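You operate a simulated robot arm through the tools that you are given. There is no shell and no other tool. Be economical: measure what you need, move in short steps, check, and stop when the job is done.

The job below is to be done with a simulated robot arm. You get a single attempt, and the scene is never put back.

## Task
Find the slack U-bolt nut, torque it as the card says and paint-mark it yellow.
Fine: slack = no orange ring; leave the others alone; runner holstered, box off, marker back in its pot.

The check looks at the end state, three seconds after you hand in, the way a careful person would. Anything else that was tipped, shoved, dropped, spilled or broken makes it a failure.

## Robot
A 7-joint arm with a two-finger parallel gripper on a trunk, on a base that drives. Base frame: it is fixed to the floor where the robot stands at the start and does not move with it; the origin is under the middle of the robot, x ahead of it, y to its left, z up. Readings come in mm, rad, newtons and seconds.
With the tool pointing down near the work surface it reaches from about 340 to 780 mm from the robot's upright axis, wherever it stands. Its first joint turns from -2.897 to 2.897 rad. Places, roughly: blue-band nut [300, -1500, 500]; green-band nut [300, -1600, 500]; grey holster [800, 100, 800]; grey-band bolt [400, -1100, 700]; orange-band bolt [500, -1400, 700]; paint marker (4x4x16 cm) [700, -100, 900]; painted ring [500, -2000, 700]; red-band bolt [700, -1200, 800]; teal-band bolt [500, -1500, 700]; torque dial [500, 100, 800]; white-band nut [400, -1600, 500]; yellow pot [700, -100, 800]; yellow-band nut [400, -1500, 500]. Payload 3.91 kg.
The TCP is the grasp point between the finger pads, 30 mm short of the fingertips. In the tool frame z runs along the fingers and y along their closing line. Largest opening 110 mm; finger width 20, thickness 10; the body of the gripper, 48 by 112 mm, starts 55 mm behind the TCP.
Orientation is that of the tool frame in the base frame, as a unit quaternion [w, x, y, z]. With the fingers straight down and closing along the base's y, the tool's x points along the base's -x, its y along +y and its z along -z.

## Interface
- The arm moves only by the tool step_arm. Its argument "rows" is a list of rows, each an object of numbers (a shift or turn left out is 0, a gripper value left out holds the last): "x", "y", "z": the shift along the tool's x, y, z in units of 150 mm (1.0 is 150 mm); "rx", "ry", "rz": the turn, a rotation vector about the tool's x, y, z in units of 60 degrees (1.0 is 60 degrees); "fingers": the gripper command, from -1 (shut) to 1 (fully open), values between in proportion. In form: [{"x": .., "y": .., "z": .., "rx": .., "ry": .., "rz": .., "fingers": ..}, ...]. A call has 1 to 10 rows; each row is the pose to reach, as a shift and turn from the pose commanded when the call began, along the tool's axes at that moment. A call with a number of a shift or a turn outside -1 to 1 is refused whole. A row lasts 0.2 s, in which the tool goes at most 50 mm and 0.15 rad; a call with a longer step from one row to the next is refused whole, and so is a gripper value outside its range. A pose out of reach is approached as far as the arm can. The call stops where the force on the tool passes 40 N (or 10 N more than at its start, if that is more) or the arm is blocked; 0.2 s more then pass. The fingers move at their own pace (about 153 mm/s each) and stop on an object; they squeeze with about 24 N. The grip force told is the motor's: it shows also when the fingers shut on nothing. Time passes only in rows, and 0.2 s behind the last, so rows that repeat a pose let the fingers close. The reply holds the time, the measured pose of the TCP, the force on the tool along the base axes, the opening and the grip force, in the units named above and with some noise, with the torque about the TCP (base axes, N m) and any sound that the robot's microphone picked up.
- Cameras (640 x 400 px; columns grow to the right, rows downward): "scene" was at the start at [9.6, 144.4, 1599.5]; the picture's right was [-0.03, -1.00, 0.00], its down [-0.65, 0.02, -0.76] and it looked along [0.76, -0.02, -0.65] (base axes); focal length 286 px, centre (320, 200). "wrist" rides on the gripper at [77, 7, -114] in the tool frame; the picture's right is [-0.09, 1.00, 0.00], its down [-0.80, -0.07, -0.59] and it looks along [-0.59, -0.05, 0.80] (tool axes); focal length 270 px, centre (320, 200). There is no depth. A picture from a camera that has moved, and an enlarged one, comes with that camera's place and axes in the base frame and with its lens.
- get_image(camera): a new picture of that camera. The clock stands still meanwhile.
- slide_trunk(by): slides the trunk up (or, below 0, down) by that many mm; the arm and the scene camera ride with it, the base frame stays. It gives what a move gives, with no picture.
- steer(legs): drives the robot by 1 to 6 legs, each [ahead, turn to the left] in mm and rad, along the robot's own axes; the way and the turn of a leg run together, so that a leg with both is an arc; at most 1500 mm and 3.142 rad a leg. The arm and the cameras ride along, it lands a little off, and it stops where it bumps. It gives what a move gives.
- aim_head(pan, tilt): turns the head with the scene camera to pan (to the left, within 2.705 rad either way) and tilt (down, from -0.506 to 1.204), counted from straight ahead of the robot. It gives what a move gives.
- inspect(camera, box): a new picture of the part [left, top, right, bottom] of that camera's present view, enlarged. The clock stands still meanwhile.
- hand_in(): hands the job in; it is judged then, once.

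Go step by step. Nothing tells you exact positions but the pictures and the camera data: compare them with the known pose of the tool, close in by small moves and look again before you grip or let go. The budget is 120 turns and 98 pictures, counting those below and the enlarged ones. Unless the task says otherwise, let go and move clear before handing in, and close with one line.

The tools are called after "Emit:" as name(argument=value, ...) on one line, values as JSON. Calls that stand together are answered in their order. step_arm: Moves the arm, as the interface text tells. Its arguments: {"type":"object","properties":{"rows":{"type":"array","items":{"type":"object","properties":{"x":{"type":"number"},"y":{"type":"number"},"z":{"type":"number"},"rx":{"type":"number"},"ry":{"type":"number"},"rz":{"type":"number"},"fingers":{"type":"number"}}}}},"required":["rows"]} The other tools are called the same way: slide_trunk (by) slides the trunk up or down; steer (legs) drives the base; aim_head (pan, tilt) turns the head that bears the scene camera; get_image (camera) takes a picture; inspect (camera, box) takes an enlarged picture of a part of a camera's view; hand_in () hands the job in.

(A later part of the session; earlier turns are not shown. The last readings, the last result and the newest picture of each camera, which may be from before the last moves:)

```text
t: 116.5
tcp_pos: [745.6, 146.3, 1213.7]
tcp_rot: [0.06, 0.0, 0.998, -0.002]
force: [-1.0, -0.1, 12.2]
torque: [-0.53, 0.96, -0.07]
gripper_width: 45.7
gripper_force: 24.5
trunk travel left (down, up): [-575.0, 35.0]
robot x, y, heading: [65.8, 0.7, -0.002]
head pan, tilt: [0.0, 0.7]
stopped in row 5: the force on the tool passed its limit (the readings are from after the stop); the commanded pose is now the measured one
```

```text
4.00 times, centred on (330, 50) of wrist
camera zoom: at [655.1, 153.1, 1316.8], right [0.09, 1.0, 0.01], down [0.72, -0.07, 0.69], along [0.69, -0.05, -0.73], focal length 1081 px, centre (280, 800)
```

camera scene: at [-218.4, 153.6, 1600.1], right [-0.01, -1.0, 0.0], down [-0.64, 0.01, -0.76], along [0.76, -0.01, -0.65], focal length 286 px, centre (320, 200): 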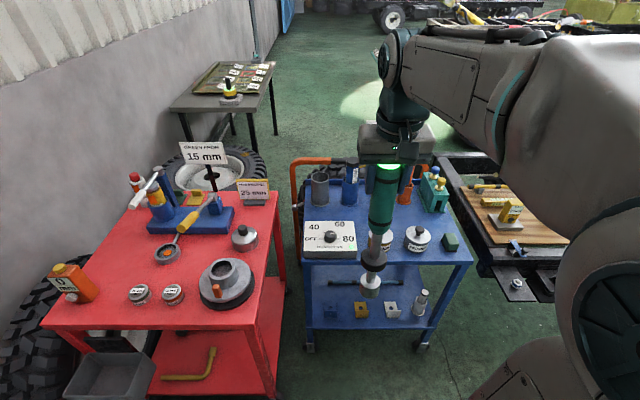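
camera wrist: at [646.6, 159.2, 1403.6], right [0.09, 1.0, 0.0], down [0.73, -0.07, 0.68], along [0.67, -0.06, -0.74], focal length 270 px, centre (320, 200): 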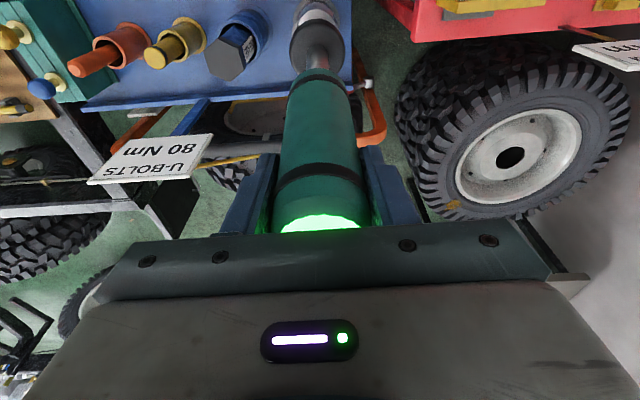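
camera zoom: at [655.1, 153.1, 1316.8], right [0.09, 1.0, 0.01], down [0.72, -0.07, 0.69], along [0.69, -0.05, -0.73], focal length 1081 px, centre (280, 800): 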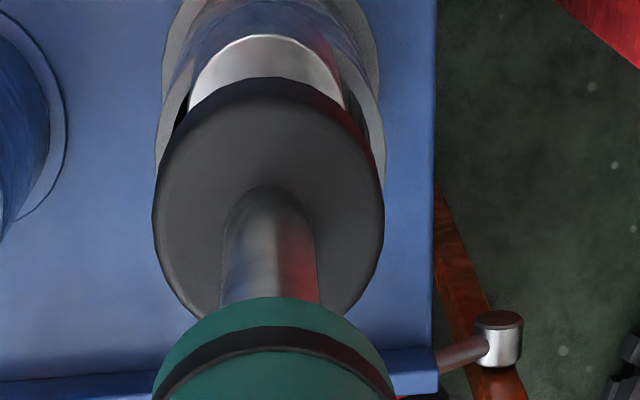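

The socket is caught on the near rim, ~10 mm too far toward me because the runner hangs slightly tilted. I'll lift, pitch the tool 1.8° to swing the tip +x, and lower again.

Emit:
step_arm(rows=[{"x": -0.008, "z": -0.1}, {"x": -0.016, "z": -0.2}, {"x": -0.016, "z": -0.2, "ry": -0.03}, {"x": -0.016, "z": -0.2, "ry": -0.03}, {"x": -0.008, "z": -0.1, "ry": -0.03}, {"x": 0.0, "z": 0.0, "ry": -0.03}, {"x": 0.006, "z": 0.05, "ry": -0.03}])

Emit:
inspect(camera="scene", box=[300, 195, 350, 245])

```text
t: 118.2
tcp_pos: [749.9, 146.6, 1205.3]
tcp_rot: [0.079, 0.0, 0.997, -0.001]
force: [1.5, 0.7, -9.3]
torque: [0.1, -0.05, 0.0]
gripper_width: 45.7
gripper_force: 24.0
trunk travel left (down, up): [-575.0, 35.0]
robot x, y, heading: [64.9, 5.0, -0.002]
head pan, tilt: [0.0, 0.7]
stopped in row 7: the force on the tool passed its limit (the readings are from after the stop); the commanded pose is now the measured one
```

```text
8.00 times, centred on (325, 220) of scene
camera zoom: at [80.5, 152.4, 1599.5], right [0.0, -1.0, 0.0], down [-0.65, 0.0, -0.76], along [0.76, 0.0, -0.65], focal length 2284 px, centre (280, 40)
```

zoom: 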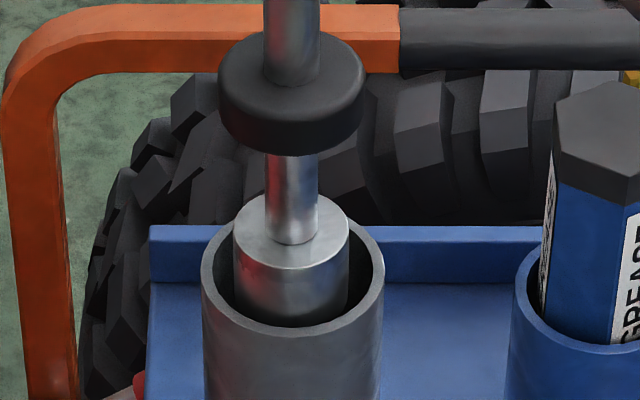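

The socket is now inside the holster. Continue lowering in small steps.

Emit:
step_arm(rows=[{"x": 0.008, "z": 0.05}, {"x": 0.016, "z": 0.1}, {"x": 0.024, "z": 0.15}, {"x": 0.032, "z": 0.2}, {"x": 0.048, "z": 0.3}, {"x": 0.064, "z": 0.4}, {"x": 0.08, "z": 0.5}, {"x": 0.083, "z": 0.52}])

Emit:
inspect(camera="scene", box=[270, 150, 380, 260])

```text
t: 120.0
tcp_pos: [749.1, 146.3, 1129.6]
tcp_rot: [0.082, 0.0, 0.997, 0.0]
force: [0.0, 0.2, -8.4]
torque: [-0.06, 0.01, -0.03]
gripper_width: 45.8
gripper_force: 23.9
trunk travel left (down, up): [-575.0, 35.0]
robot x, y, heading: [65.8, 1.4, -0.005]
head pan, tilt: [0.0, 0.7]
```

```text
3.64 times, centred on (325, 205) of scene
camera zoom: at [79.2, 152.0, 1600.1], right [0.0, -1.0, 0.0], down [-0.64, 0.0, -0.76], along [0.76, 0.0, -0.64], focal length 1038 px, centre (302, 182)
```

zoom: 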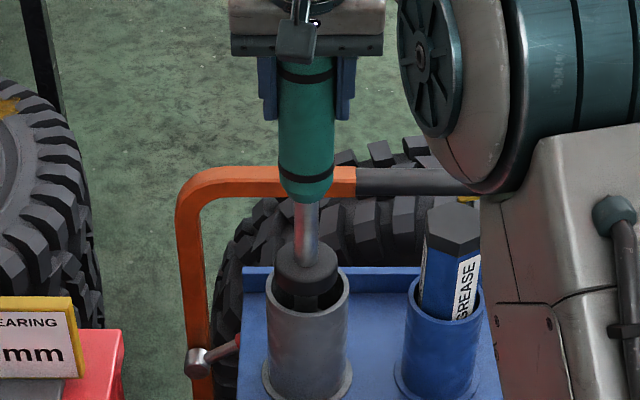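

The collar is entering cleanly. Lower the rest until it bottoms out.

Emit:
step_arm(rows=[{"x": 0.006, "z": 0.04}, {"x": 0.012, "z": 0.08}, {"x": 0.018, "z": 0.12}, {"x": 0.024, "z": 0.16}, {"x": 0.03, "z": 0.2}])

Emit:
inspect(camera="scene", box=[270, 150, 380, 260])

```text
t: 121.2
tcp_pos: [749.7, 146.6, 1100.9]
tcp_rot: [0.082, 0.0, 0.997, 0.0]
force: [0.0, 0.3, -8.3]
torque: [-0.12, 0.04, 0.0]
gripper_width: 45.9
gripper_force: 23.7
trunk travel left (down, up): [-575.0, 35.0]
robot x, y, heading: [68.2, 2.6, -0.0]
head pan, tilt: [0.0, 0.7]
```

```text
3.64 times, centred on (325, 205) of scene
camera zoom: at [79.4, 152.1, 1600.1], right [0.0, -1.0, 0.0], down [-0.64, 0.0, -0.76], along [0.76, 0.0, -0.64], focal length 1038 px, centre (302, 182)
```

zoom: 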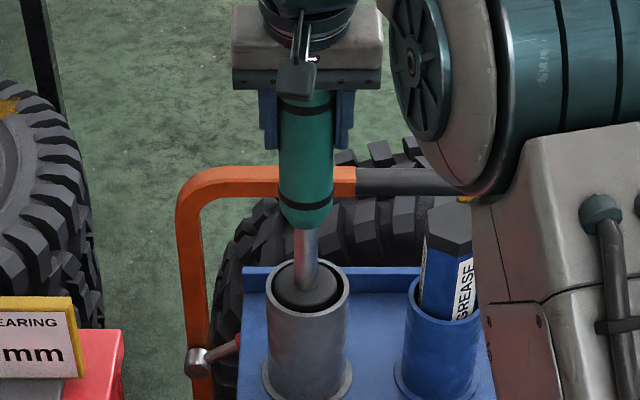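

Emit:
step_arm(rows=[{"x": 0.004, "z": 0.025}, {"x": 0.008, "z": 0.05}, {"x": 0.012, "z": 0.075}, {"x": 0.016, "z": 0.1}, {"x": 0.016, "z": 0.1}])

Emit:
inspect(camera="scene", box=[270, 150, 380, 260])

```text
t: 122.5
tcp_pos: [748.6, 144.9, 1089.5]
tcp_rot: [0.086, 0.001, 0.996, 0.001]
force: [-1.6, -0.5, 28.2]
torque: [-0.23, -0.43, -0.03]
gripper_width: 45.9
gripper_force: 23.7
trunk travel left (down, up): [-575.0, 35.0]
robot x, y, heading: [69.6, 3.8, -0.004]
head pan, tilt: [0.0, 0.7]
```

```text
3.64 times, centred on (325, 205) of scene
camera zoom: at [74.7, 151.0, 1600.7], right [0.0, -1.0, 0.0], down [-0.64, 0.0, -0.77], along [0.77, 0.0, -0.64], focal length 1038 px, centre (302, 182)
```

zoom: 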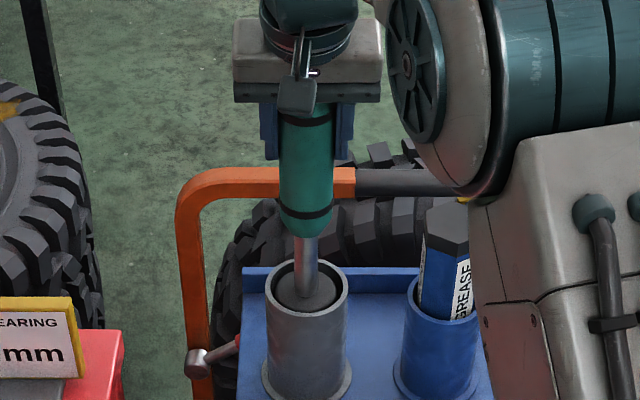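

It has bottomed out. Open and rise vertically.

Emit:
step_arm(rows=[{"z": -0.015, "fingers": -0.6}, {"z": -0.015, "fingers": 0.2}, {"z": -0.015, "fingers": 1}, {"x": -0.03, "z": -0.2, "fingers": 1}, {"x": -0.06, "z": -0.4}, {"x": -0.1, "z": -0.65}, {"x": -0.14, "z": -0.9}, {"x": -0.15, "z": -0.98}])

Emit:
get_image(camera="wrist")

Emit:
inspect(camera="scene", box=[270, 140, 430, 300])

```text
t: 124.2
tcp_pos: [746.4, 146.4, 1234.2]
tcp_rot: [0.082, 0.001, 0.997, 0.0]
force: [-0.5, 0.4, -0.1]
torque: [0.0, -0.01, -0.01]
gripper_width: 110.0
gripper_force: 0.0
trunk travel left (down, up): [-575.0, 35.0]
robot x, y, heading: [69.6, 3.0, -0.003]
head pan, tilt: [0.0, 0.7]
```

```text
21 pictures are left
camera wrist: at [651.0, 152.9, 1334.9], right [0.09, 1.0, 0.01], down [0.69, -0.07, 0.72], along [0.72, -0.05, -0.7], focal length 270 px, centre (320, 200)
```

wrist: 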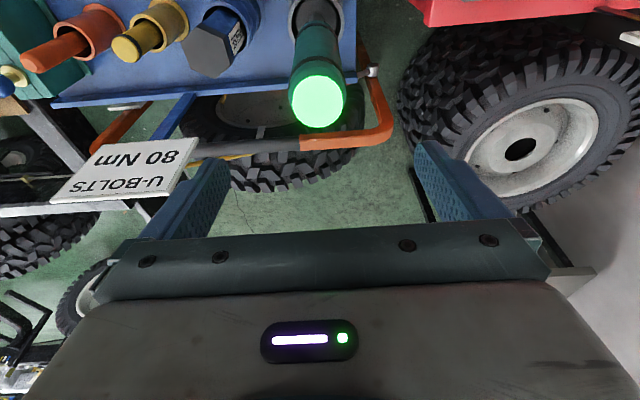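

```text
2.50 times, centred on (350, 220) of scene
camera zoom: at [78.1, 151.8, 1600.2], right [0.0, -1.0, 0.0], down [-0.64, 0.0, -0.76], along [0.76, 0.0, -0.64], focal length 714 px, centre (245, 150)
```

zoom: 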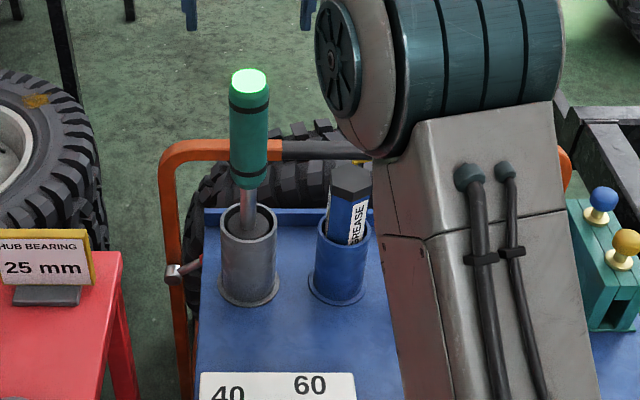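

Runner is holstered. Now level the tool and return to the dial to switch it off.

Emit:
step_arm(rows=[{"ry": 0.08}, {"ry": 0.157}, {"ry": 0.157}])

Emit:
step_arm(rows=[{"x": 0.25, "y": -0.06}, {"x": 0.5, "y": -0.12}, {"x": 0.75, "y": -0.18}, {"x": 1.0, "y": -0.227}, {"x": 1.0, "y": -0.227, "rz": 0.14}, {"x": 1.0, "y": -0.227, "rz": 0.28}, {"x": 1.0, "y": -0.227, "rz": 0.42}, {"x": 1.0, "y": -0.227, "rz": 0.5}, {"x": 1.0, "y": -0.227, "rz": 0.5}])

Emit:
step_arm(rows=[{"rz": 0.14}, {"rz": 0.28}, {"rz": 0.42}, {"rz": 0.56}, {"rz": 0.7}, {"rz": 0.84}, {"rz": 0.98}, {"rz": 1.0}, {"rz": 1.0}])

```text
t: 125.0
tcp_pos: [747.4, 145.6, 1234.9]
tcp_rot: [0.0, 0.0, 1.0, 0.0]
force: [-0.6, 0.8, -0.2]
torque: [-0.02, 0.0, 0.03]
gripper_width: 109.9
gripper_force: 0.1
trunk travel left (down, up): [-575.0, 35.0]
robot x, y, heading: [66.0, -1.0, -0.005]
head pan, tilt: [0.0, 0.7]
```

```text
t: 127.0
tcp_pos: [597.1, 111.0, 1233.1]
tcp_rot: [-0.001, 0.259, 0.966, -0.001]
force: [-0.7, 0.0, 0.0]
torque: [-0.01, 0.0, 0.01]
gripper_width: 110.1
gripper_force: 0.0
trunk travel left (down, up): [-575.0, 35.0]
robot x, y, heading: [63.5, 3.1, -0.005]
head pan, tilt: [0.0, 0.7]
```

```text
t: 129.1
tcp_pos: [596.9, 112.3, 1234.0]
tcp_rot: [0.0, 0.708, 0.706, 0.0]
force: [0.6, 0.1, 1.4]
torque: [0.0, 0.01, -0.02]
gripper_width: 110.2
gripper_force: 0.1
trunk travel left (down, up): [-575.0, 35.0]
robot x, y, heading: [68.9, 6.0, -0.004]
head pan, tilt: [0.0, 0.7]
```

Emit:
step_arm(rows=[{"y": -0.3}, {"y": -0.6}, {"y": -0.777}, {"y": -0.777, "z": 0.3}, {"y": -0.777, "z": 0.6}, {"y": -0.777, "z": 0.9}, {"y": -0.777, "z": 1.0}])

Emit:
step_arm(rows=[{"z": 0.3}, {"z": 0.6}, {"z": 0.9}, {"z": 1.0}, {"z": 1.0}])

Emit:
get_image(camera="wrist")

```text
t: 130.7
tcp_pos: [482.4, 112.8, 1084.1]
tcp_rot: [0.0, 0.707, 0.707, 0.0]
force: [0.1, 0.3, 0.2]
torque: [-0.02, -0.01, 0.0]
gripper_width: 109.9
gripper_force: 0.1
trunk travel left (down, up): [-575.0, 35.0]
robot x, y, heading: [70.1, 2.9, -0.004]
head pan, tilt: [0.0, 0.7]
```

```text
t: 131.8
tcp_pos: [480.3, 111.8, 934.0]
tcp_rot: [0.0, 0.707, 0.707, 0.0]
force: [0.5, 0.3, -0.4]
torque: [0.02, -0.03, -0.04]
gripper_width: 109.9
gripper_force: 0.1
trunk travel left (down, up): [-575.0, 35.0]
robot x, y, heading: [65.4, 1.1, -0.006]
head pan, tilt: [0.0, 0.7]
```

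```text
19 pictures are left
camera wrist: at [486.8, 189.2, 1048.8], right [1.0, -0.09, 0.0], down [-0.07, -0.8, 0.59], along [-0.05, -0.59, -0.8], focal length 270 px, centre (320, 200)
```

wrist: 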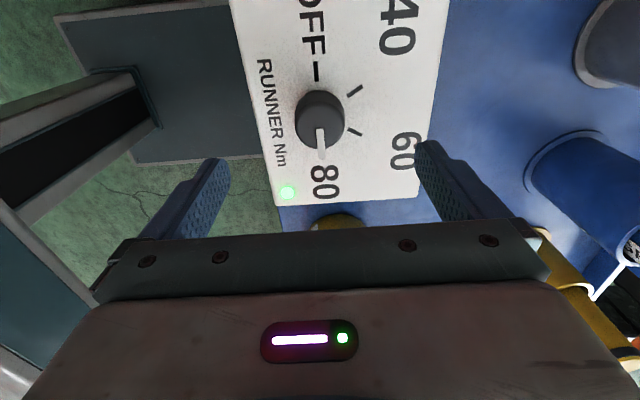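

Aligned over the knob. Descend, grip and turn back −180° to OFF.

Emit:
step_arm(rows=[{"z": 0.25}, {"z": 0.48}, {"z": 0.48}, {"z": 0.48, "fingers": -1}, {"z": 0.48, "fingers": -1}, {"z": 0.48, "fingers": -1}, {"z": 0.48, "fingers": -1}])

Emit:
step_arm(rows=[{"rz": -0.14}, {"rz": -0.28}, {"rz": -0.42}, {"rz": -0.56}, {"rz": -0.7}, {"rz": -0.84}, {"rz": -0.98}, {"rz": -1.0}])

Emit:
step_arm(rows=[{"rz": -0.14}, {"rz": -0.28}, {"rz": -0.42}, {"rz": -0.56}, {"rz": -0.7}, {"rz": -0.84}, {"rz": -0.98}, {"rz": -1.0}])

Emit:
step_arm(rows=[{"rz": -0.14}, {"rz": -0.28}, {"rz": -0.42}, {"rz": -0.56}, {"rz": -0.7}, {"rz": -0.84}, {"rz": -0.98}, {"rz": -1.0}])

Emit:
step_arm(rows=[{"fingers": 1}, {"fingers": 1}, {"fingers": 1}, {"z": -0.3}, {"z": -0.6}, {"z": -0.9}, {"z": -1.0}])

Emit:
get_image(camera="wrist")

```text
t: 133.4
tcp_pos: [481.2, 112.1, 862.3]
tcp_rot: [0.0, 0.707, 0.707, -0.001]
force: [-2.5, -0.3, -5.0]
torque: [0.07, 0.05, 0.02]
gripper_width: 40.2
gripper_force: 45.0
trunk travel left (down, up): [-575.0, 35.0]
robot x, y, heading: [68.8, 1.7, -0.004]
head pan, tilt: [0.0, 0.7]
```

```text
t: 135.2
tcp_pos: [480.6, 112.1, 863.1]
tcp_rot: [0.001, 0.259, 0.966, 0.0]
force: [-6.9, -0.8, 10.9]
torque: [0.09, 0.33, -0.01]
gripper_width: 40.3
gripper_force: 45.2
trunk travel left (down, up): [-575.0, 35.0]
robot x, y, heading: [64.8, 0.3, -0.01]
head pan, tilt: [0.0, 0.7]
```

```text
t: 137.1
tcp_pos: [480.2, 112.1, 863.4]
tcp_rot: [0.001, -0.259, 0.966, 0.0]
force: [-3.7, 0.4, 11.9]
torque: [0.28, -0.49, 0.02]
gripper_width: 40.2
gripper_force: 45.2
trunk travel left (down, up): [-575.0, 35.0]
robot x, y, heading: [64.1, 1.4, -0.006]
head pan, tilt: [0.0, 0.7]
```

```text
t: 138.8
tcp_pos: [478.8, 112.3, 862.7]
tcp_rot: [0.0, 0.707, -0.707, 0.001]
force: [-4.3, -0.4, 14.8]
torque: [0.04, 0.11, -0.24]
gripper_width: 40.1
gripper_force: 45.1
trunk travel left (down, up): [-575.0, 35.0]
robot x, y, heading: [64.9, 5.8, -0.001]
head pan, tilt: [0.0, 0.7]
```

```text
t: 140.4
tcp_pos: [480.5, 112.5, 1013.7]
tcp_rot: [0.0, -0.707, 0.707, 0.0]
force: [-0.3, -0.8, -0.2]
torque: [0.01, 0.01, 0.0]
gripper_width: 110.0
gripper_force: 0.0
trunk travel left (down, up): [-575.0, 35.0]
robot x, y, heading: [69.0, 8.3, -0.006]
head pan, tilt: [0.0, 0.7]
```

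```text
18 pictures are left
camera wrist: at [473.1, 35.3, 1127.2], right [-1.0, 0.09, 0.0], down [0.07, 0.8, 0.59], along [0.05, 0.59, -0.8], focal length 270 px, centre (320, 200)
```

wrist: 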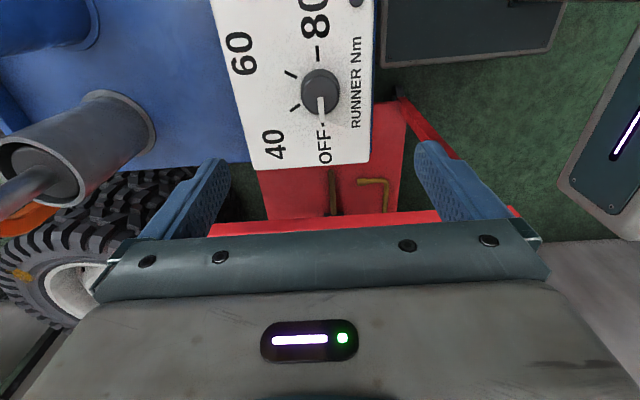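

The dial is OFF and the lamp dark. Now to the yellow marker: back to neutral yaw, rise, and move to view it.

Emit:
step_arm(rows=[{"z": -0.3, "rz": 0.14}, {"z": -0.6, "rz": 0.28}, {"z": -0.6, "rz": 0.42}, {"z": -0.6, "rz": 0.56}, {"z": -0.6, "rz": 0.7}, {"z": -0.6, "rz": 0.84}, {"z": -0.6, "rz": 0.98}, {"z": -0.6, "rz": 1.0}, {"z": -0.6, "rz": 1.0}])

Emit:
step_arm(rows=[{"rz": 0.14}, {"rz": 0.28}, {"rz": 0.42}, {"rz": 0.5}, {"rz": 0.5}])

Emit:
step_arm(rows=[{"x": -0.2, "y": -0.2}, {"x": -0.4, "y": -0.4}, {"x": -0.6, "y": -0.6}, {"x": -0.8, "y": -0.8}, {"x": -0.93, "y": -1.0}, {"x": -0.93, "y": -1.0}])

Emit:
step_arm(rows=[{"y": -0.25}, {"y": -0.47}, {"y": -0.47}])

Emit:
get_image(camera="wrist")

```text
t: 142.4
tcp_pos: [480.8, 113.0, 1101.5]
tcp_rot: [0.0, -0.258, 0.966, 0.0]
force: [-0.5, 0.7, -0.1]
torque: [0.02, 0.01, -0.02]
gripper_width: 110.0
gripper_force: 0.0
trunk travel left (down, up): [-575.0, 35.0]
robot x, y, heading: [68.6, 3.9, -0.004]
head pan, tilt: [0.0, 0.7]
```

```text
t: 143.7
tcp_pos: [480.7, 111.9, 1102.0]
tcp_rot: [0.0, 0.001, 1.0, 0.0]
force: [0.4, -0.3, 0.5]
torque: [-0.01, 0.01, 0.02]
gripper_width: 109.9
gripper_force: 0.1
trunk travel left (down, up): [-575.0, 35.0]
robot x, y, heading: [67.4, 1.5, -0.008]
head pan, tilt: [0.0, 0.7]
```

```text
t: 145.1
tcp_pos: [620.9, -38.8, 1102.3]
tcp_rot: [0.0, 0.0, 1.0, 0.001]
force: [-0.1, -0.4, 0.5]
torque: [0.0, -0.01, 0.01]
gripper_width: 110.0
gripper_force: 0.0
trunk travel left (down, up): [-575.0, 35.0]
robot x, y, heading: [66.1, 2.2, -0.002]
head pan, tilt: [0.0, 0.7]
```

```text
t: 145.8
tcp_pos: [620.6, -109.8, 1100.4]
tcp_rot: [0.0, 0.0, 1.0, 0.0]
force: [-0.1, -0.2, 0.1]
torque: [0.02, 0.02, -0.02]
gripper_width: 109.9
gripper_force: 0.0
trunk travel left (down, up): [-575.0, 35.0]
robot x, y, heading: [65.2, 1.4, -0.002]
head pan, tilt: [0.0, 0.7]
```

```text
17 pictures are left
camera wrist: at [543.2, -102.1, 1216.2], right [0.09, 1.0, 0.0], down [0.8, -0.07, 0.59], along [0.59, -0.05, -0.8], focal length 270 px, centre (320, 200)
```

wrist: 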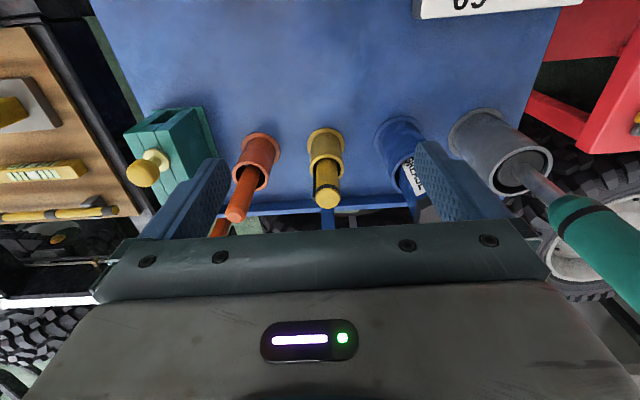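

Yellow marker top ≈ (742, −110, 940). I'll narrow the opening to 70 mm, move over it, descend partway and check.

Emit:
step_arm(rows=[{"x": -0.3, "fingers": 0.27}, {"x": -0.6}, {"x": -0.8}, {"x": -0.8, "z": 0.3}, {"x": -0.8, "z": 0.6}, {"x": -0.8, "z": 0.7}, {"x": -0.8, "z": 0.7}])

Emit:
get_image(camera="wrist")

```text
t: 147.4
tcp_pos: [740.3, -108.8, 997.3]
tcp_rot: [-0.001, 0.0, 1.0, 0.0]
force: [-0.7, -0.4, -0.5]
torque: [-0.02, 0.01, 0.01]
gripper_width: 69.8
gripper_force: 0.1
trunk travel left (down, up): [-575.0, 35.0]
robot x, y, heading: [66.2, 1.5, -0.004]
head pan, tilt: [0.0, 0.7]
```

```text
16 pictures are left
camera wrist: at [662.7, -101.5, 1110.9], right [0.09, 1.0, 0.0], down [0.8, -0.07, 0.59], along [0.59, -0.05, -0.8], focal length 270 px, centre (320, 200)
```

wrist: 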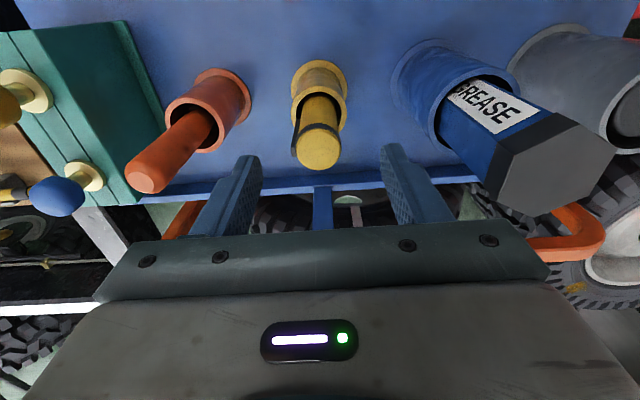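

Marker is centred in y, leaning slightly to +x. Descend to z≈905 and grip.

Emit:
step_arm(rows=[{"x": -0.03, "y": -0.004, "z": 0.2}, {"x": -0.03, "y": -0.004, "z": 0.4}, {"x": -0.03, "y": -0.004, "z": 0.61}, {"x": -0.03, "y": -0.004, "z": 0.61}, {"x": -0.03, "y": -0.004, "z": 0.61, "fingers": -1}, {"x": -0.03, "y": -0.004, "z": 0.61, "fingers": -1}, {"x": -0.03, "y": -0.004, "z": 0.61, "fingers": -1}])

Emit:
get_image(camera="wrist")

```text
t: 149.1
tcp_pos: [743.6, -110.2, 904.8]
tcp_rot: [0.0, 0.0, 1.0, -0.001]
force: [-0.6, -0.5, 1.2]
torque: [0.01, -0.03, 0.0]
gripper_width: 31.2
gripper_force: 23.7
trunk travel left (down, up): [-575.0, 35.0]
robot x, y, heading: [70.0, 1.7, -0.006]
head pan, tilt: [0.0, 0.7]
```

```text
15 pictures are left
camera wrist: at [666.4, -102.8, 1019.9], right [0.09, 1.0, 0.0], down [0.8, -0.07, 0.59], along [0.59, -0.05, -0.8], focal length 270 px, centre (320, 200)
```

wrist: 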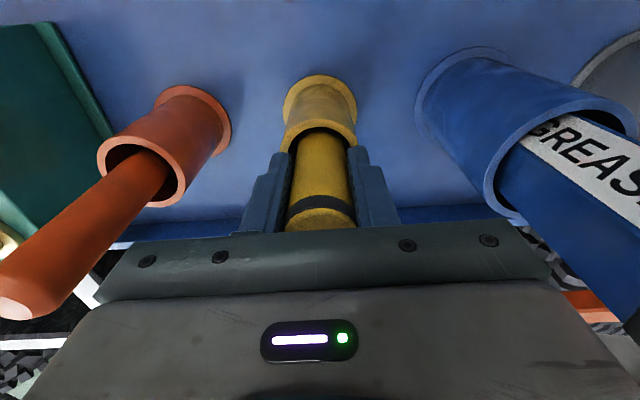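

Gripped at 31 mm. Lift straight up, retract, and inspect the marker.

Emit:
step_arm(rows=[{"z": -0.1}, {"z": -0.25}, {"z": -0.5}, {"z": -0.75}, {"z": -1.0}, {"z": -1.0}])

Emit:
step_arm(rows=[{"z": -0.3}, {"z": -0.6}, {"z": -0.6, "x": 0.3}, {"z": -0.6, "x": 0.6}, {"z": -0.6, "x": 0.9}, {"z": -0.6, "x": 1.0}])

Emit:
step_arm(rows=[{"x": 0.3, "y": 0.2}, {"x": 0.6, "y": 0.4}, {"x": 0.75, "y": 0.6}, {"x": 0.75, "y": 0.8}, {"x": 0.75, "y": 1.0}, {"x": 0.75, "y": 1.0}])

Emit:
inspect(camera="scene", box=[300, 110, 480, 290])

```text
t: 150.4
tcp_pos: [746.4, -109.0, 1055.2]
tcp_rot: [0.0, 0.0, 1.0, -0.001]
force: [-0.7, 0.0, -0.1]
torque: [0.03, -0.02, 0.02]
gripper_width: 31.1
gripper_force: 24.4
trunk travel left (down, up): [-575.0, 35.0]
robot x, y, heading: [68.1, 3.1, -0.008]
head pan, tilt: [0.0, 0.7]
```

```text
t: 151.8
tcp_pos: [593.6, -108.9, 1146.2]
tcp_rot: [0.0, 0.001, 1.0, -0.001]
force: [-0.1, 0.2, -0.8]
torque: [-0.02, 0.02, 0.0]
gripper_width: 31.1
gripper_force: 24.4
trunk travel left (down, up): [-575.0, 35.0]
robot x, y, heading: [68.3, 2.2, -0.001]
head pan, tilt: [0.0, 0.7]
```

```text
refused: row 1 steps farther than a row can; nothing moved
```

```text
2.22 times, centred on (390, 200) of scene
camera zoom: at [78.2, 151.7, 1600.2], right [0.0, -1.0, 0.0], down [-0.64, 0.0, -0.76], along [0.76, 0.0, -0.64], focal length 634 px, centre (164, 200)
```

zoom: 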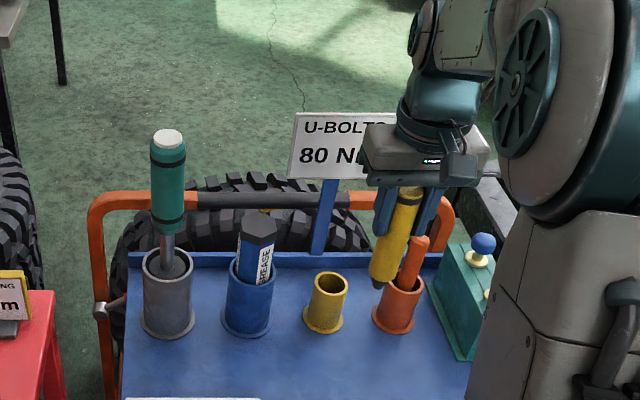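

Marker held near vertical with its tip ~127 mm below the TCP; the pot is empty. Retract and drive back to the nut.

Emit:
step_arm(rows=[{"x": 0.25, "y": 0.2}, {"x": 0.5, "y": 0.4}, {"x": 0.72, "y": 0.6}, {"x": 0.72, "y": 0.85}, {"x": 0.72, "y": 1.0}, {"x": 0.72, "y": 1.0}])

Emit:
steer(legs=[[-303, 0], [0, -1.565], [1500, 0], [120, 0], [0, 1.571]])

Emit:
aim_head(pan=-0.1, tilt=0.95)

```text
t: 153.2
tcp_pos: [486.0, 40.2, 1145.7]
tcp_rot: [0.001, 0.0, 1.0, 0.0]
force: [0.2, 0.0, -0.1]
torque: [-0.01, -0.02, 0.02]
gripper_width: 31.2
gripper_force: 24.3
trunk travel left (down, up): [-575.0, 35.0]
robot x, y, heading: [66.5, 3.3, -0.003]
head pan, tilt: [0.0, 0.7]
```

```text
t: 170.9
tcp_pos: [185.1, -1581.9, 1144.5]
tcp_rot: [0.0, -0.007, 1.0, -0.001]
force: [0.3, 0.2, -0.5]
torque: [-0.03, -0.03, 0.0]
gripper_width: 31.0
gripper_force: 24.3
trunk travel left (down, up): [-575.0, 35.0]
robot x, y, heading: [-234.2, -1623.3, 0.014]
head pan, tilt: [0.0, 0.7]
```

```text
t: 171.7
tcp_pos: [184.4, -1581.6, 1145.9]
tcp_rot: [0.0, -0.007, 1.0, 0.0]
force: [0.4, 0.3, -1.0]
torque: [-0.04, 0.0, -0.01]
gripper_width: 31.2
gripper_force: 24.0
trunk travel left (down, up): [-575.0, 35.0]
robot x, y, heading: [-232.4, -1624.3, 0.014]
head pan, tilt: [-0.099, 0.949]
```

Arrived. Move above the nut at a safe height.

Emit:
step_arm(rows=[{"x": -0.3}, {"x": -0.6, "y": -0.03}, {"x": -0.9, "y": -0.06}, {"x": -1.0, "y": -0.06}, {"x": -1.0, "y": -0.06, "z": 0.3}, {"x": -1.0, "y": -0.06, "z": 0.6}, {"x": -1.0, "y": -0.06, "z": 0.9}, {"x": -1.0, "y": -0.06, "z": 1.0}])

Emit:
step_arm(rows=[{"x": -0.25}, {"x": -0.41}, {"x": -0.41, "z": 0.3}, {"x": -0.41, "z": 0.6}, {"x": -0.41, "z": 0.67}, {"x": -0.41, "z": 0.67}])

Emit:
inspect(camera="scene", box=[270, 140, 390, 260])

Emit:
inspect(camera="wrist", box=[240, 0, 440, 200])

```text
t: 173.4
tcp_pos: [333.2, -1586.2, 994.3]
tcp_rot: [0.0, -0.007, 1.0, 0.0]
force: [0.2, 0.4, -1.1]
torque: [0.02, 0.0, 0.01]
gripper_width: 30.7
gripper_force: 24.1
trunk travel left (down, up): [-575.0, 35.0]
robot x, y, heading: [-233.6, -1625.5, 0.012]
head pan, tilt: [-0.099, 0.949]
```

```text
t: 174.8
tcp_pos: [395.8, -1587.4, 892.7]
tcp_rot: [0.0, -0.007, 1.0, 0.0]
force: [-0.1, 0.4, -1.0]
torque: [-0.01, 0.01, 0.02]
gripper_width: 30.6
gripper_force: 24.7
trunk travel left (down, up): [-575.0, 35.0]
robot x, y, heading: [-237.1, -1627.4, 0.009]
head pan, tilt: [-0.099, 0.949]
```

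```text
3.33 times, centred on (330, 200) of scene
camera zoom: at [-237.7, -1483.1, 1580.4], right [-0.09, -1.0, 0.0], down [-0.81, 0.07, -0.58], along [0.58, -0.05, -0.81], focal length 952 px, centre (287, 200)
```

zoom: 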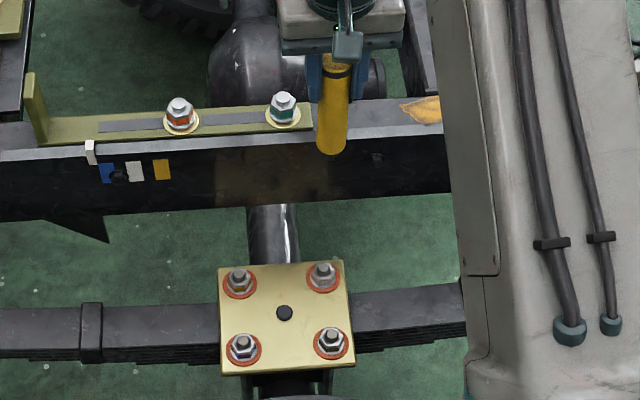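

```text
2.00 times, centred on (340, 100) of wrist
camera zoom: at [318.3, -1581.9, 1008.0], right [0.07, 1.0, 0.0], down [0.8, -0.06, 0.59], along [0.59, -0.04, -0.8], focal length 541 px, centre (280, 400)
```

zoom: 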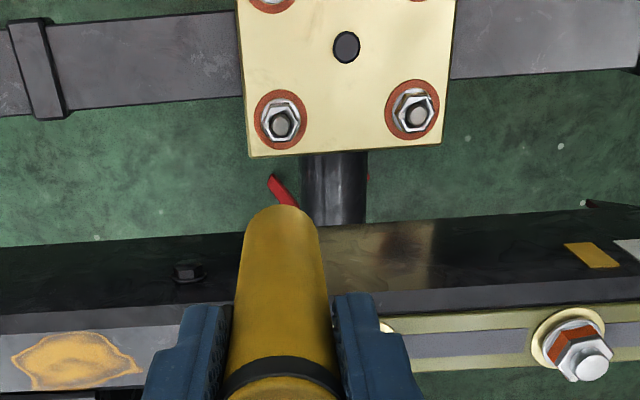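

Tip appears ~5 mm too far in +x and ~2 mm off in y. Correct and descend 150 mm.

Emit:
step_arm(rows=[{"x": 0.037, "y": 0.013, "z": 0.2}, {"x": 0.037, "y": 0.013, "z": 0.5}, {"x": 0.037, "y": 0.013, "z": 0.8}, {"x": 0.037, "y": 0.013, "z": 1.0}, {"x": 0.037, "y": 0.013, "z": 1.0}])

Emit:
step_arm(rows=[{"z": 0.15}, {"z": 0.25}, {"z": 0.3}, {"z": 0.3}])

Emit:
inspect(camera="scene", box=[295, 180, 355, 240])

```text
t: 176.1
tcp_pos: [390.9, -1586.2, 744.6]
tcp_rot: [0.0, -0.007, 1.0, 0.001]
force: [0.6, -0.1, -0.8]
torque: [-0.03, 0.0, -0.02]
gripper_width: 30.5
gripper_force: 24.3
trunk travel left (down, up): [-575.0, 35.0]
robot x, y, heading: [-232.4, -1624.7, 0.012]
head pan, tilt: [-0.099, 0.949]
```

```text
t: 177.1
tcp_pos: [390.6, -1586.5, 699.2]
tcp_rot: [-0.001, -0.007, 1.0, 0.0]
force: [0.3, -0.2, -0.2]
torque: [-0.01, 0.01, 0.01]
gripper_width: 30.6
gripper_force: 24.2
trunk travel left (down, up): [-575.0, 35.0]
robot x, y, heading: [-230.0, -1625.1, 0.011]
head pan, tilt: [-0.099, 0.949]
```

```text
6.67 times, centred on (325, 210) of scene
camera zoom: at [-237.6, -1483.1, 1580.4], right [-0.09, -1.0, 0.0], down [-0.81, 0.07, -0.58], along [0.58, -0.05, -0.81], focal length 1903 px, centre (287, 133)
```

zoom: 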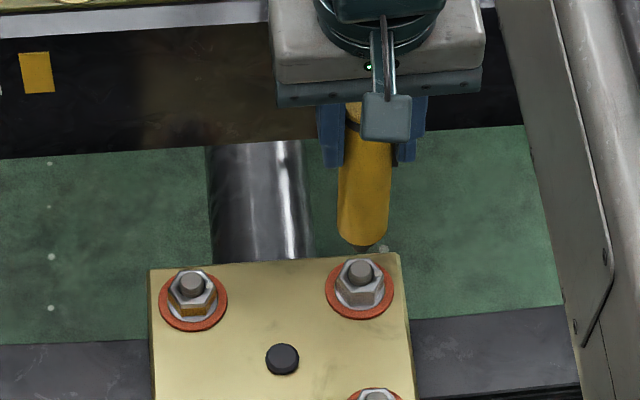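

Nib is just above the stud. Lower gently in small steps.

Emit:
step_arm(rows=[{"x": -0.015, "z": 0.04}, {"x": -0.015, "z": 0.08}, {"x": -0.015, "z": 0.12}, {"x": -0.015, "z": 0.15}, {"x": -0.015, "z": 0.15}])

Emit:
step_arm(rows=[{"z": 0.015}, {"z": 0.03}, {"z": 0.03}])

Emit:
inspect(camera="scene", box=[310, 200, 350, 240])

```text
t: 178.2
tcp_pos: [391.6, -1585.8, 675.1]
tcp_rot: [0.0, -0.007, 1.0, 0.0]
force: [-0.4, -0.3, -0.6]
torque: [0.02, 0.01, -0.02]
gripper_width: 30.9
gripper_force: 23.7
trunk travel left (down, up): [-575.0, 35.0]
robot x, y, heading: [-235.2, -1624.6, 0.012]
head pan, tilt: [-0.099, 0.949]
```

```text
t: 179.1
tcp_pos: [392.3, -1585.7, 672.4]
tcp_rot: [0.0, -0.006, 1.0, 0.0]
force: [-0.3, -0.4, 0.1]
torque: [0.0, 0.02, 0.01]
gripper_width: 30.6
gripper_force: 23.8
trunk travel left (down, up): [-575.0, 35.0]
robot x, y, heading: [-235.0, -1622.1, 0.012]
head pan, tilt: [-0.099, 0.949]
```

```text
10.00 times, centred on (330, 220) of scene
camera zoom: at [-237.7, -1483.1, 1580.4], right [-0.09, -1.0, 0.0], down [-0.81, 0.07, -0.58], along [0.58, -0.05, -0.81], focal length 2855 px, centre (220, 0)
```

zoom: 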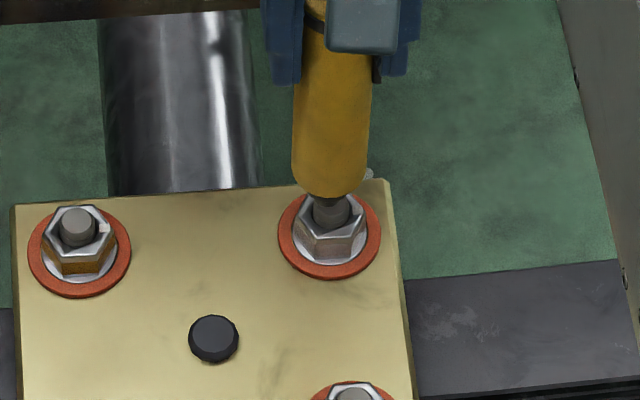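

A few more millimetres to contact.

Emit:
step_arm(rows=[{"z": 0.013}, {"z": 0.026}, {"z": 0.04}, {"z": 0.04}])

Emit:
step_arm(rows=[{"z": 0.01}, {"z": 0.02}, {"z": 0.02}])

```text
t: 180.1
tcp_pos: [392.3, -1584.4, 667.1]
tcp_rot: [0.0, -0.007, 1.0, 0.0]
force: [0.2, 0.1, -0.4]
torque: [0.0, 0.0, 0.01]
gripper_width: 30.3
gripper_force: 24.1
trunk travel left (down, up): [-575.0, 35.0]
robot x, y, heading: [-232.0, -1625.0, 0.008]
head pan, tilt: [-0.099, 0.949]
```

```text
t: 180.8
tcp_pos: [391.5, -1585.3, 665.0]
tcp_rot: [0.002, -0.007, 1.0, 0.0]
force: [-1.5, 0.0, 16.4]
torque: [-0.04, 0.12, 0.05]
gripper_width: 30.5
gripper_force: 23.9
trunk travel left (down, up): [-575.0, 35.0]
robot x, y, heading: [-230.3, -1621.3, 0.014]
head pan, tilt: [-0.099, 0.949]
```

Contact (16 N). I'll hold briefly, lift a bit, and look for paint.

Emit:
step_arm(rows=[{"z": 0.0}, {"z": 0.0}, {"z": 0.0}, {"z": -0.1}, {"z": -0.3}, {"z": -0.5}, {"z": -0.5}])

Emit:
inspect(camera="scene", box=[295, 180, 355, 240])

```text
t: 182.4
tcp_pos: [392.5, -1585.8, 738.9]
tcp_rot: [0.0, -0.007, 1.0, 0.0]
force: [0.1, -0.5, -1.3]
torque: [0.0, 0.01, 0.02]
gripper_width: 30.5
gripper_force: 23.8
trunk travel left (down, up): [-575.0, 35.0]
robot x, y, heading: [-234.9, -1626.4, 0.008]
head pan, tilt: [-0.099, 0.949]
```

```text
6.67 times, centred on (325, 210) of scene
camera zoom: at [-237.7, -1483.1, 1580.4], right [-0.09, -1.0, 0.0], down [-0.81, 0.07, -0.58], along [0.58, -0.05, -0.81], focal length 1903 px, centre (287, 133)
```

zoom: 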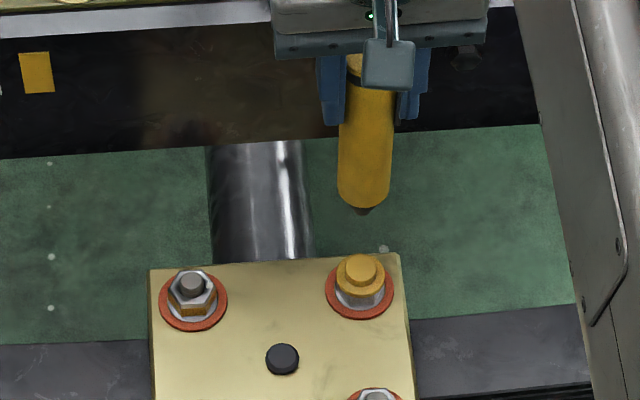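

The nut is now painted yellow. Lift away, retract and return to the cart.

Emit:
step_arm(rows=[{"z": -0.3}, {"z": -0.6}, {"z": -0.9}, {"z": -1.0}])

Emit:
step_arm(rows=[{"z": -0.3}, {"z": -0.6}, {"z": -0.9}, {"z": -1.0}])

Emit:
step_arm(rows=[{"z": -0.3}, {"z": -0.6}, {"z": -0.75}, {"z": -0.75, "x": 0.3}, {"z": -0.75, "x": 0.6}, {"z": -0.75, "x": 0.9}, {"z": -0.75, "x": 1.0}])

Emit:
step_arm(rows=[{"x": 0.2}, {"x": 0.38}, {"x": 0.38}])

Emit:
steer(legs=[[0, -1.582], [-1500, 0], [-124, 0], [0, 1.571], [302, 0]])

Emit:
aim_head(pan=-0.2, tilt=0.7)

```text
t: 183.4
tcp_pos: [392.4, -1584.9, 888.0]
tcp_rot: [0.0, -0.007, 1.0, -0.001]
force: [1.0, 0.6, -0.8]
torque: [-0.01, 0.0, -0.03]
gripper_width: 30.4
gripper_force: 24.2
trunk travel left (down, up): [-575.0, 35.0]
robot x, y, heading: [-232.2, -1622.5, 0.01]
head pan, tilt: [-0.099, 0.949]
```

```text
t: 184.4
tcp_pos: [392.8, -1584.8, 1038.1]
tcp_rot: [0.0, -0.007, 1.0, -0.001]
force: [0.6, 0.0, -0.8]
torque: [-0.03, -0.01, -0.03]
gripper_width: 30.3
gripper_force: 23.6
trunk travel left (down, up): [-575.0, 35.0]
robot x, y, heading: [-235.2, -1626.8, 0.004]
head pan, tilt: [-0.099, 0.949]
```

```text
t: 186.1
tcp_pos: [242.4, -1586.5, 1151.3]
tcp_rot: [0.0, -0.007, 1.0, 0.0]
force: [0.0, -0.2, -0.3]
torque: [-0.03, 0.0, 0.01]
gripper_width: 30.6
gripper_force: 23.4
trunk travel left (down, up): [-575.0, 35.0]
robot x, y, heading: [-236.4, -1624.2, 0.011]
head pan, tilt: [-0.099, 0.949]
```

```text
t: 186.8
tcp_pos: [185.5, -1589.4, 1152.0]
tcp_rot: [0.0, -0.007, 1.0, 0.0]
force: [-0.2, 0.8, -0.2]
torque: [-0.01, 0.02, 0.0]
gripper_width: 30.6
gripper_force: 24.2
trunk travel left (down, up): [-575.0, 35.0]
robot x, y, heading: [-234.0, -1624.3, 0.016]
head pan, tilt: [-0.099, 0.949]
```

```text
t: 204.4
tcp_pos: [472.5, 35.5, 1151.8]
tcp_rot: [0.0, -0.008, 1.0, 0.0]
force: [0.4, -0.3, -0.6]
torque: [0.0, 0.0, 0.01]
gripper_width: 30.2
gripper_force: 23.9
trunk travel left (down, up): [-575.0, 35.0]
robot x, y, heading: [52.9, -2.3, 0.012]
head pan, tilt: [-0.099, 0.949]
```

```text
t: 205.2
tcp_pos: [470.6, 36.2, 1150.9]
tcp_rot: [0.0, -0.007, 1.0, 0.0]
force: [0.0, 0.3, -1.3]
torque: [-0.04, 0.01, 0.01]
gripper_width: 30.4
gripper_force: 23.6
trunk travel left (down, up): [-575.0, 35.0]
robot x, y, heading: [50.5, 0.6, 0.013]
head pan, tilt: [-0.201, 0.7]
```

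Now move over the yellow pot at safe height and check alignment.

Emit:
step_arm(rows=[{"y": -0.3}, {"y": -0.6}, {"y": -0.9}, {"x": 0.014, "y": -0.973}, {"x": -0.28, "y": -0.977}, {"x": -0.58, "y": -0.981}, {"x": -0.88, "y": -0.985}, {"x": -1.0, "y": -0.988}])

Emit:
step_arm(rows=[{"x": -0.3, "y": -0.004}, {"x": -0.6, "y": -0.008}, {"x": -0.7, "y": -0.01}, {"x": -0.7, "y": -0.01, "z": 0.3}, {"x": -0.7, "y": -0.01, "z": 0.6}, {"x": -0.7, "y": -0.01, "z": 0.75}, {"x": -0.7, "y": -0.01, "z": 0.75}])

Emit:
inspect(camera="wrist", box=[200, 0, 440, 240])

Emit:
inspect(camera="scene", box=[270, 130, 430, 290])

```text
t: 207.0
tcp_pos: [624.2, -109.6, 1151.3]
tcp_rot: [0.0, -0.008, 1.0, 0.001]
force: [0.4, -0.7, -0.2]
torque: [0.01, -0.01, 0.0]
gripper_width: 30.4
gripper_force: 23.8
trunk travel left (down, up): [-575.0, 35.0]
robot x, y, heading: [55.6, -2.6, 0.012]
head pan, tilt: [-0.201, 0.7]
```

```text
t: 208.6
tcp_pos: [728.7, -110.0, 1038.0]
tcp_rot: [0.0, -0.007, 1.0, 0.0]
force: [0.3, 0.8, -1.3]
torque: [0.03, 0.0, 0.02]
gripper_width: 30.2
gripper_force: 23.6
trunk travel left (down, up): [-575.0, 35.0]
robot x, y, heading: [51.4, -1.2, 0.012]
head pan, tilt: [-0.201, 0.7]
```

```text
1.67 times, centred on (320, 120) of wrist
camera zoom: at [651.3, -105.0, 1153.4], right [0.07, 1.0, 0.0], down [0.8, -0.06, 0.59], along [0.59, -0.04, -0.8], focal length 450 px, centre (320, 333)
```

zoom: 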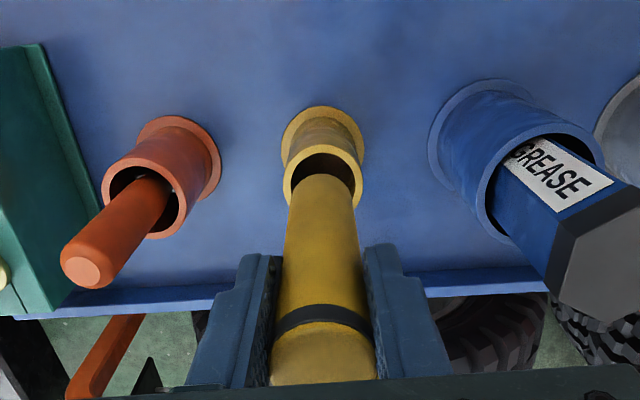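

```text
2.50 times, centred on (350, 210) of scene
camera zoom: at [59.4, 131.6, 1600.2], right [-0.19, -0.98, 0.0], down [-0.63, 0.12, -0.76], along [0.75, -0.14, -0.64], focal length 714 px, centre (245, 175)
```

zoom: 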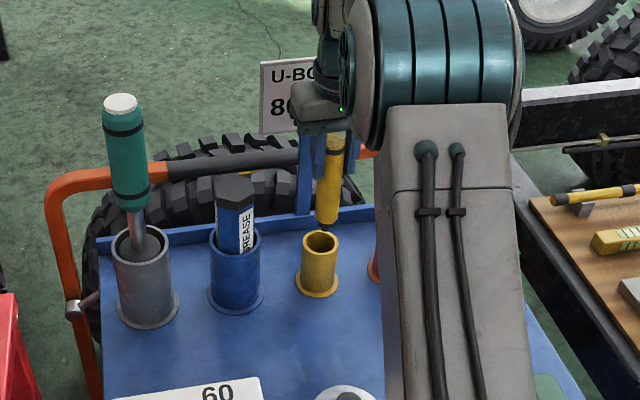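

Needs about +10 mm in x. Correct and lower the nib just into the pot.

Emit:
step_arm(rows=[{"x": -0.067}, {"x": -0.067, "z": 0.15}, {"x": -0.067, "z": 0.3}, {"x": -0.067, "z": 0.4}, {"x": -0.067, "z": 0.45}, {"x": -0.067, "z": 0.45}])

Emit:
inspect(camera="wrist", box=[240, 20, 400, 180])

```text
t: 210.0
tcp_pos: [739.7, -110.4, 970.0]
tcp_rot: [0.0, -0.008, 1.0, 0.0]
force: [-0.9, 0.3, -0.8]
torque: [0.0, 0.03, 0.01]
gripper_width: 30.7
gripper_force: 24.2
trunk travel left (down, up): [-575.0, 35.0]
robot x, y, heading: [49.3, -0.2, 0.011]
head pan, tilt: [-0.201, 0.7]
```

```text
2.50 times, centred on (320, 100) of wrist
camera zoom: at [660.9, -104.4, 1085.1], right [0.07, 1.0, 0.0], down [0.8, -0.06, 0.59], along [0.59, -0.04, -0.8], focal length 676 px, centre (320, 450)
```

zoom: 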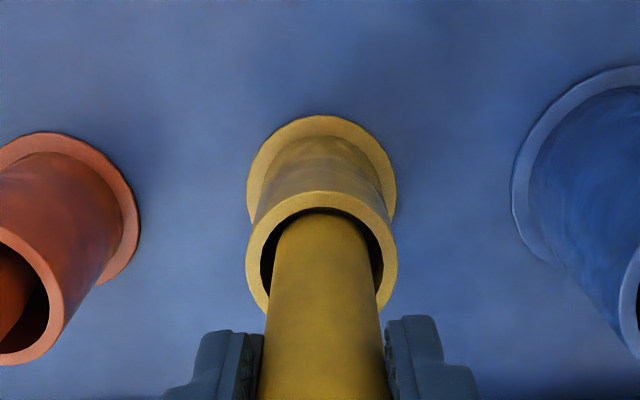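

Nearly centred; nudge +4 mm in x and lower the rest.

Emit:
step_arm(rows=[{"x": -0.027}, {"x": -0.027, "z": 0.08}, {"x": -0.027, "z": 0.16}, {"x": -0.027, "z": 0.24}, {"x": -0.027, "z": 0.32}, {"x": -0.027, "z": 0.38}, {"x": -0.027, "z": 0.41}])

```text
t: 211.7
tcp_pos: [746.6, -110.1, 918.7]
tcp_rot: [0.008, -0.007, 1.0, -0.001]
force: [-2.5, 0.6, 16.8]
torque: [0.11, 0.19, 0.01]
gripper_width: 30.3
gripper_force: 24.2
trunk travel left (down, up): [-575.0, 35.0]
robot x, y, heading: [54.3, -2.4, 0.014]
head pan, tilt: [-0.201, 0.7]
stopped in row 7: the force on the tool passed its limit (the readings are from after the stop); the commanded pose is now the measured one
```

Emit:
inspect(camera="wrist", box=[220, 40, 420, 240])

```text
2.00 times, centred on (320, 140) of wrist
camera zoom: at [666.3, -103.9, 1031.7], right [0.07, 1.0, 0.0], down [0.79, -0.06, 0.61], along [0.61, -0.04, -0.79], focal length 541 px, centre (320, 320)
```

zoom: 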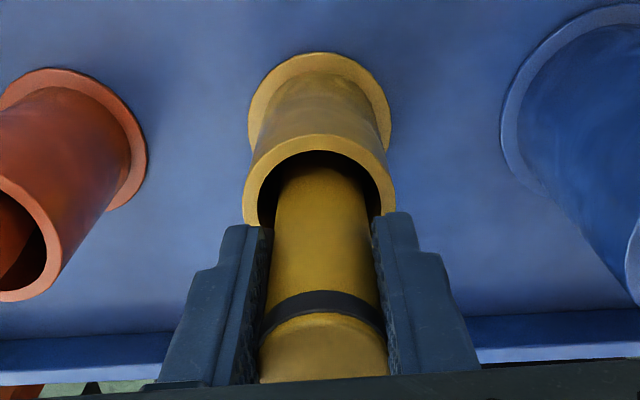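

The marker is deep in the pot, but touching its far wall. Back off 5 mm up and 3 mm toward me, then lower again.

Emit:
step_arm(rows=[{"z": -0.035}, {"z": -0.035, "x": 0.027}, {"z": 0.0, "x": 0.027}, {"z": 0.03, "x": 0.027}, {"z": 0.06, "x": 0.027}, {"z": 0.08, "x": 0.027}])

```text
t: 213.1
tcp_pos: [741.5, -110.3, 905.0]
tcp_rot: [0.007, -0.008, 1.0, -0.001]
force: [1.4, -2.2, 17.9]
torque: [-0.18, -0.19, -0.04]
gripper_width: 30.8
gripper_force: 23.7
trunk travel left (down, up): [-575.0, 35.0]
robot x, y, heading: [55.3, 2.6, 0.013]
head pan, tilt: [-0.201, 0.7]
```

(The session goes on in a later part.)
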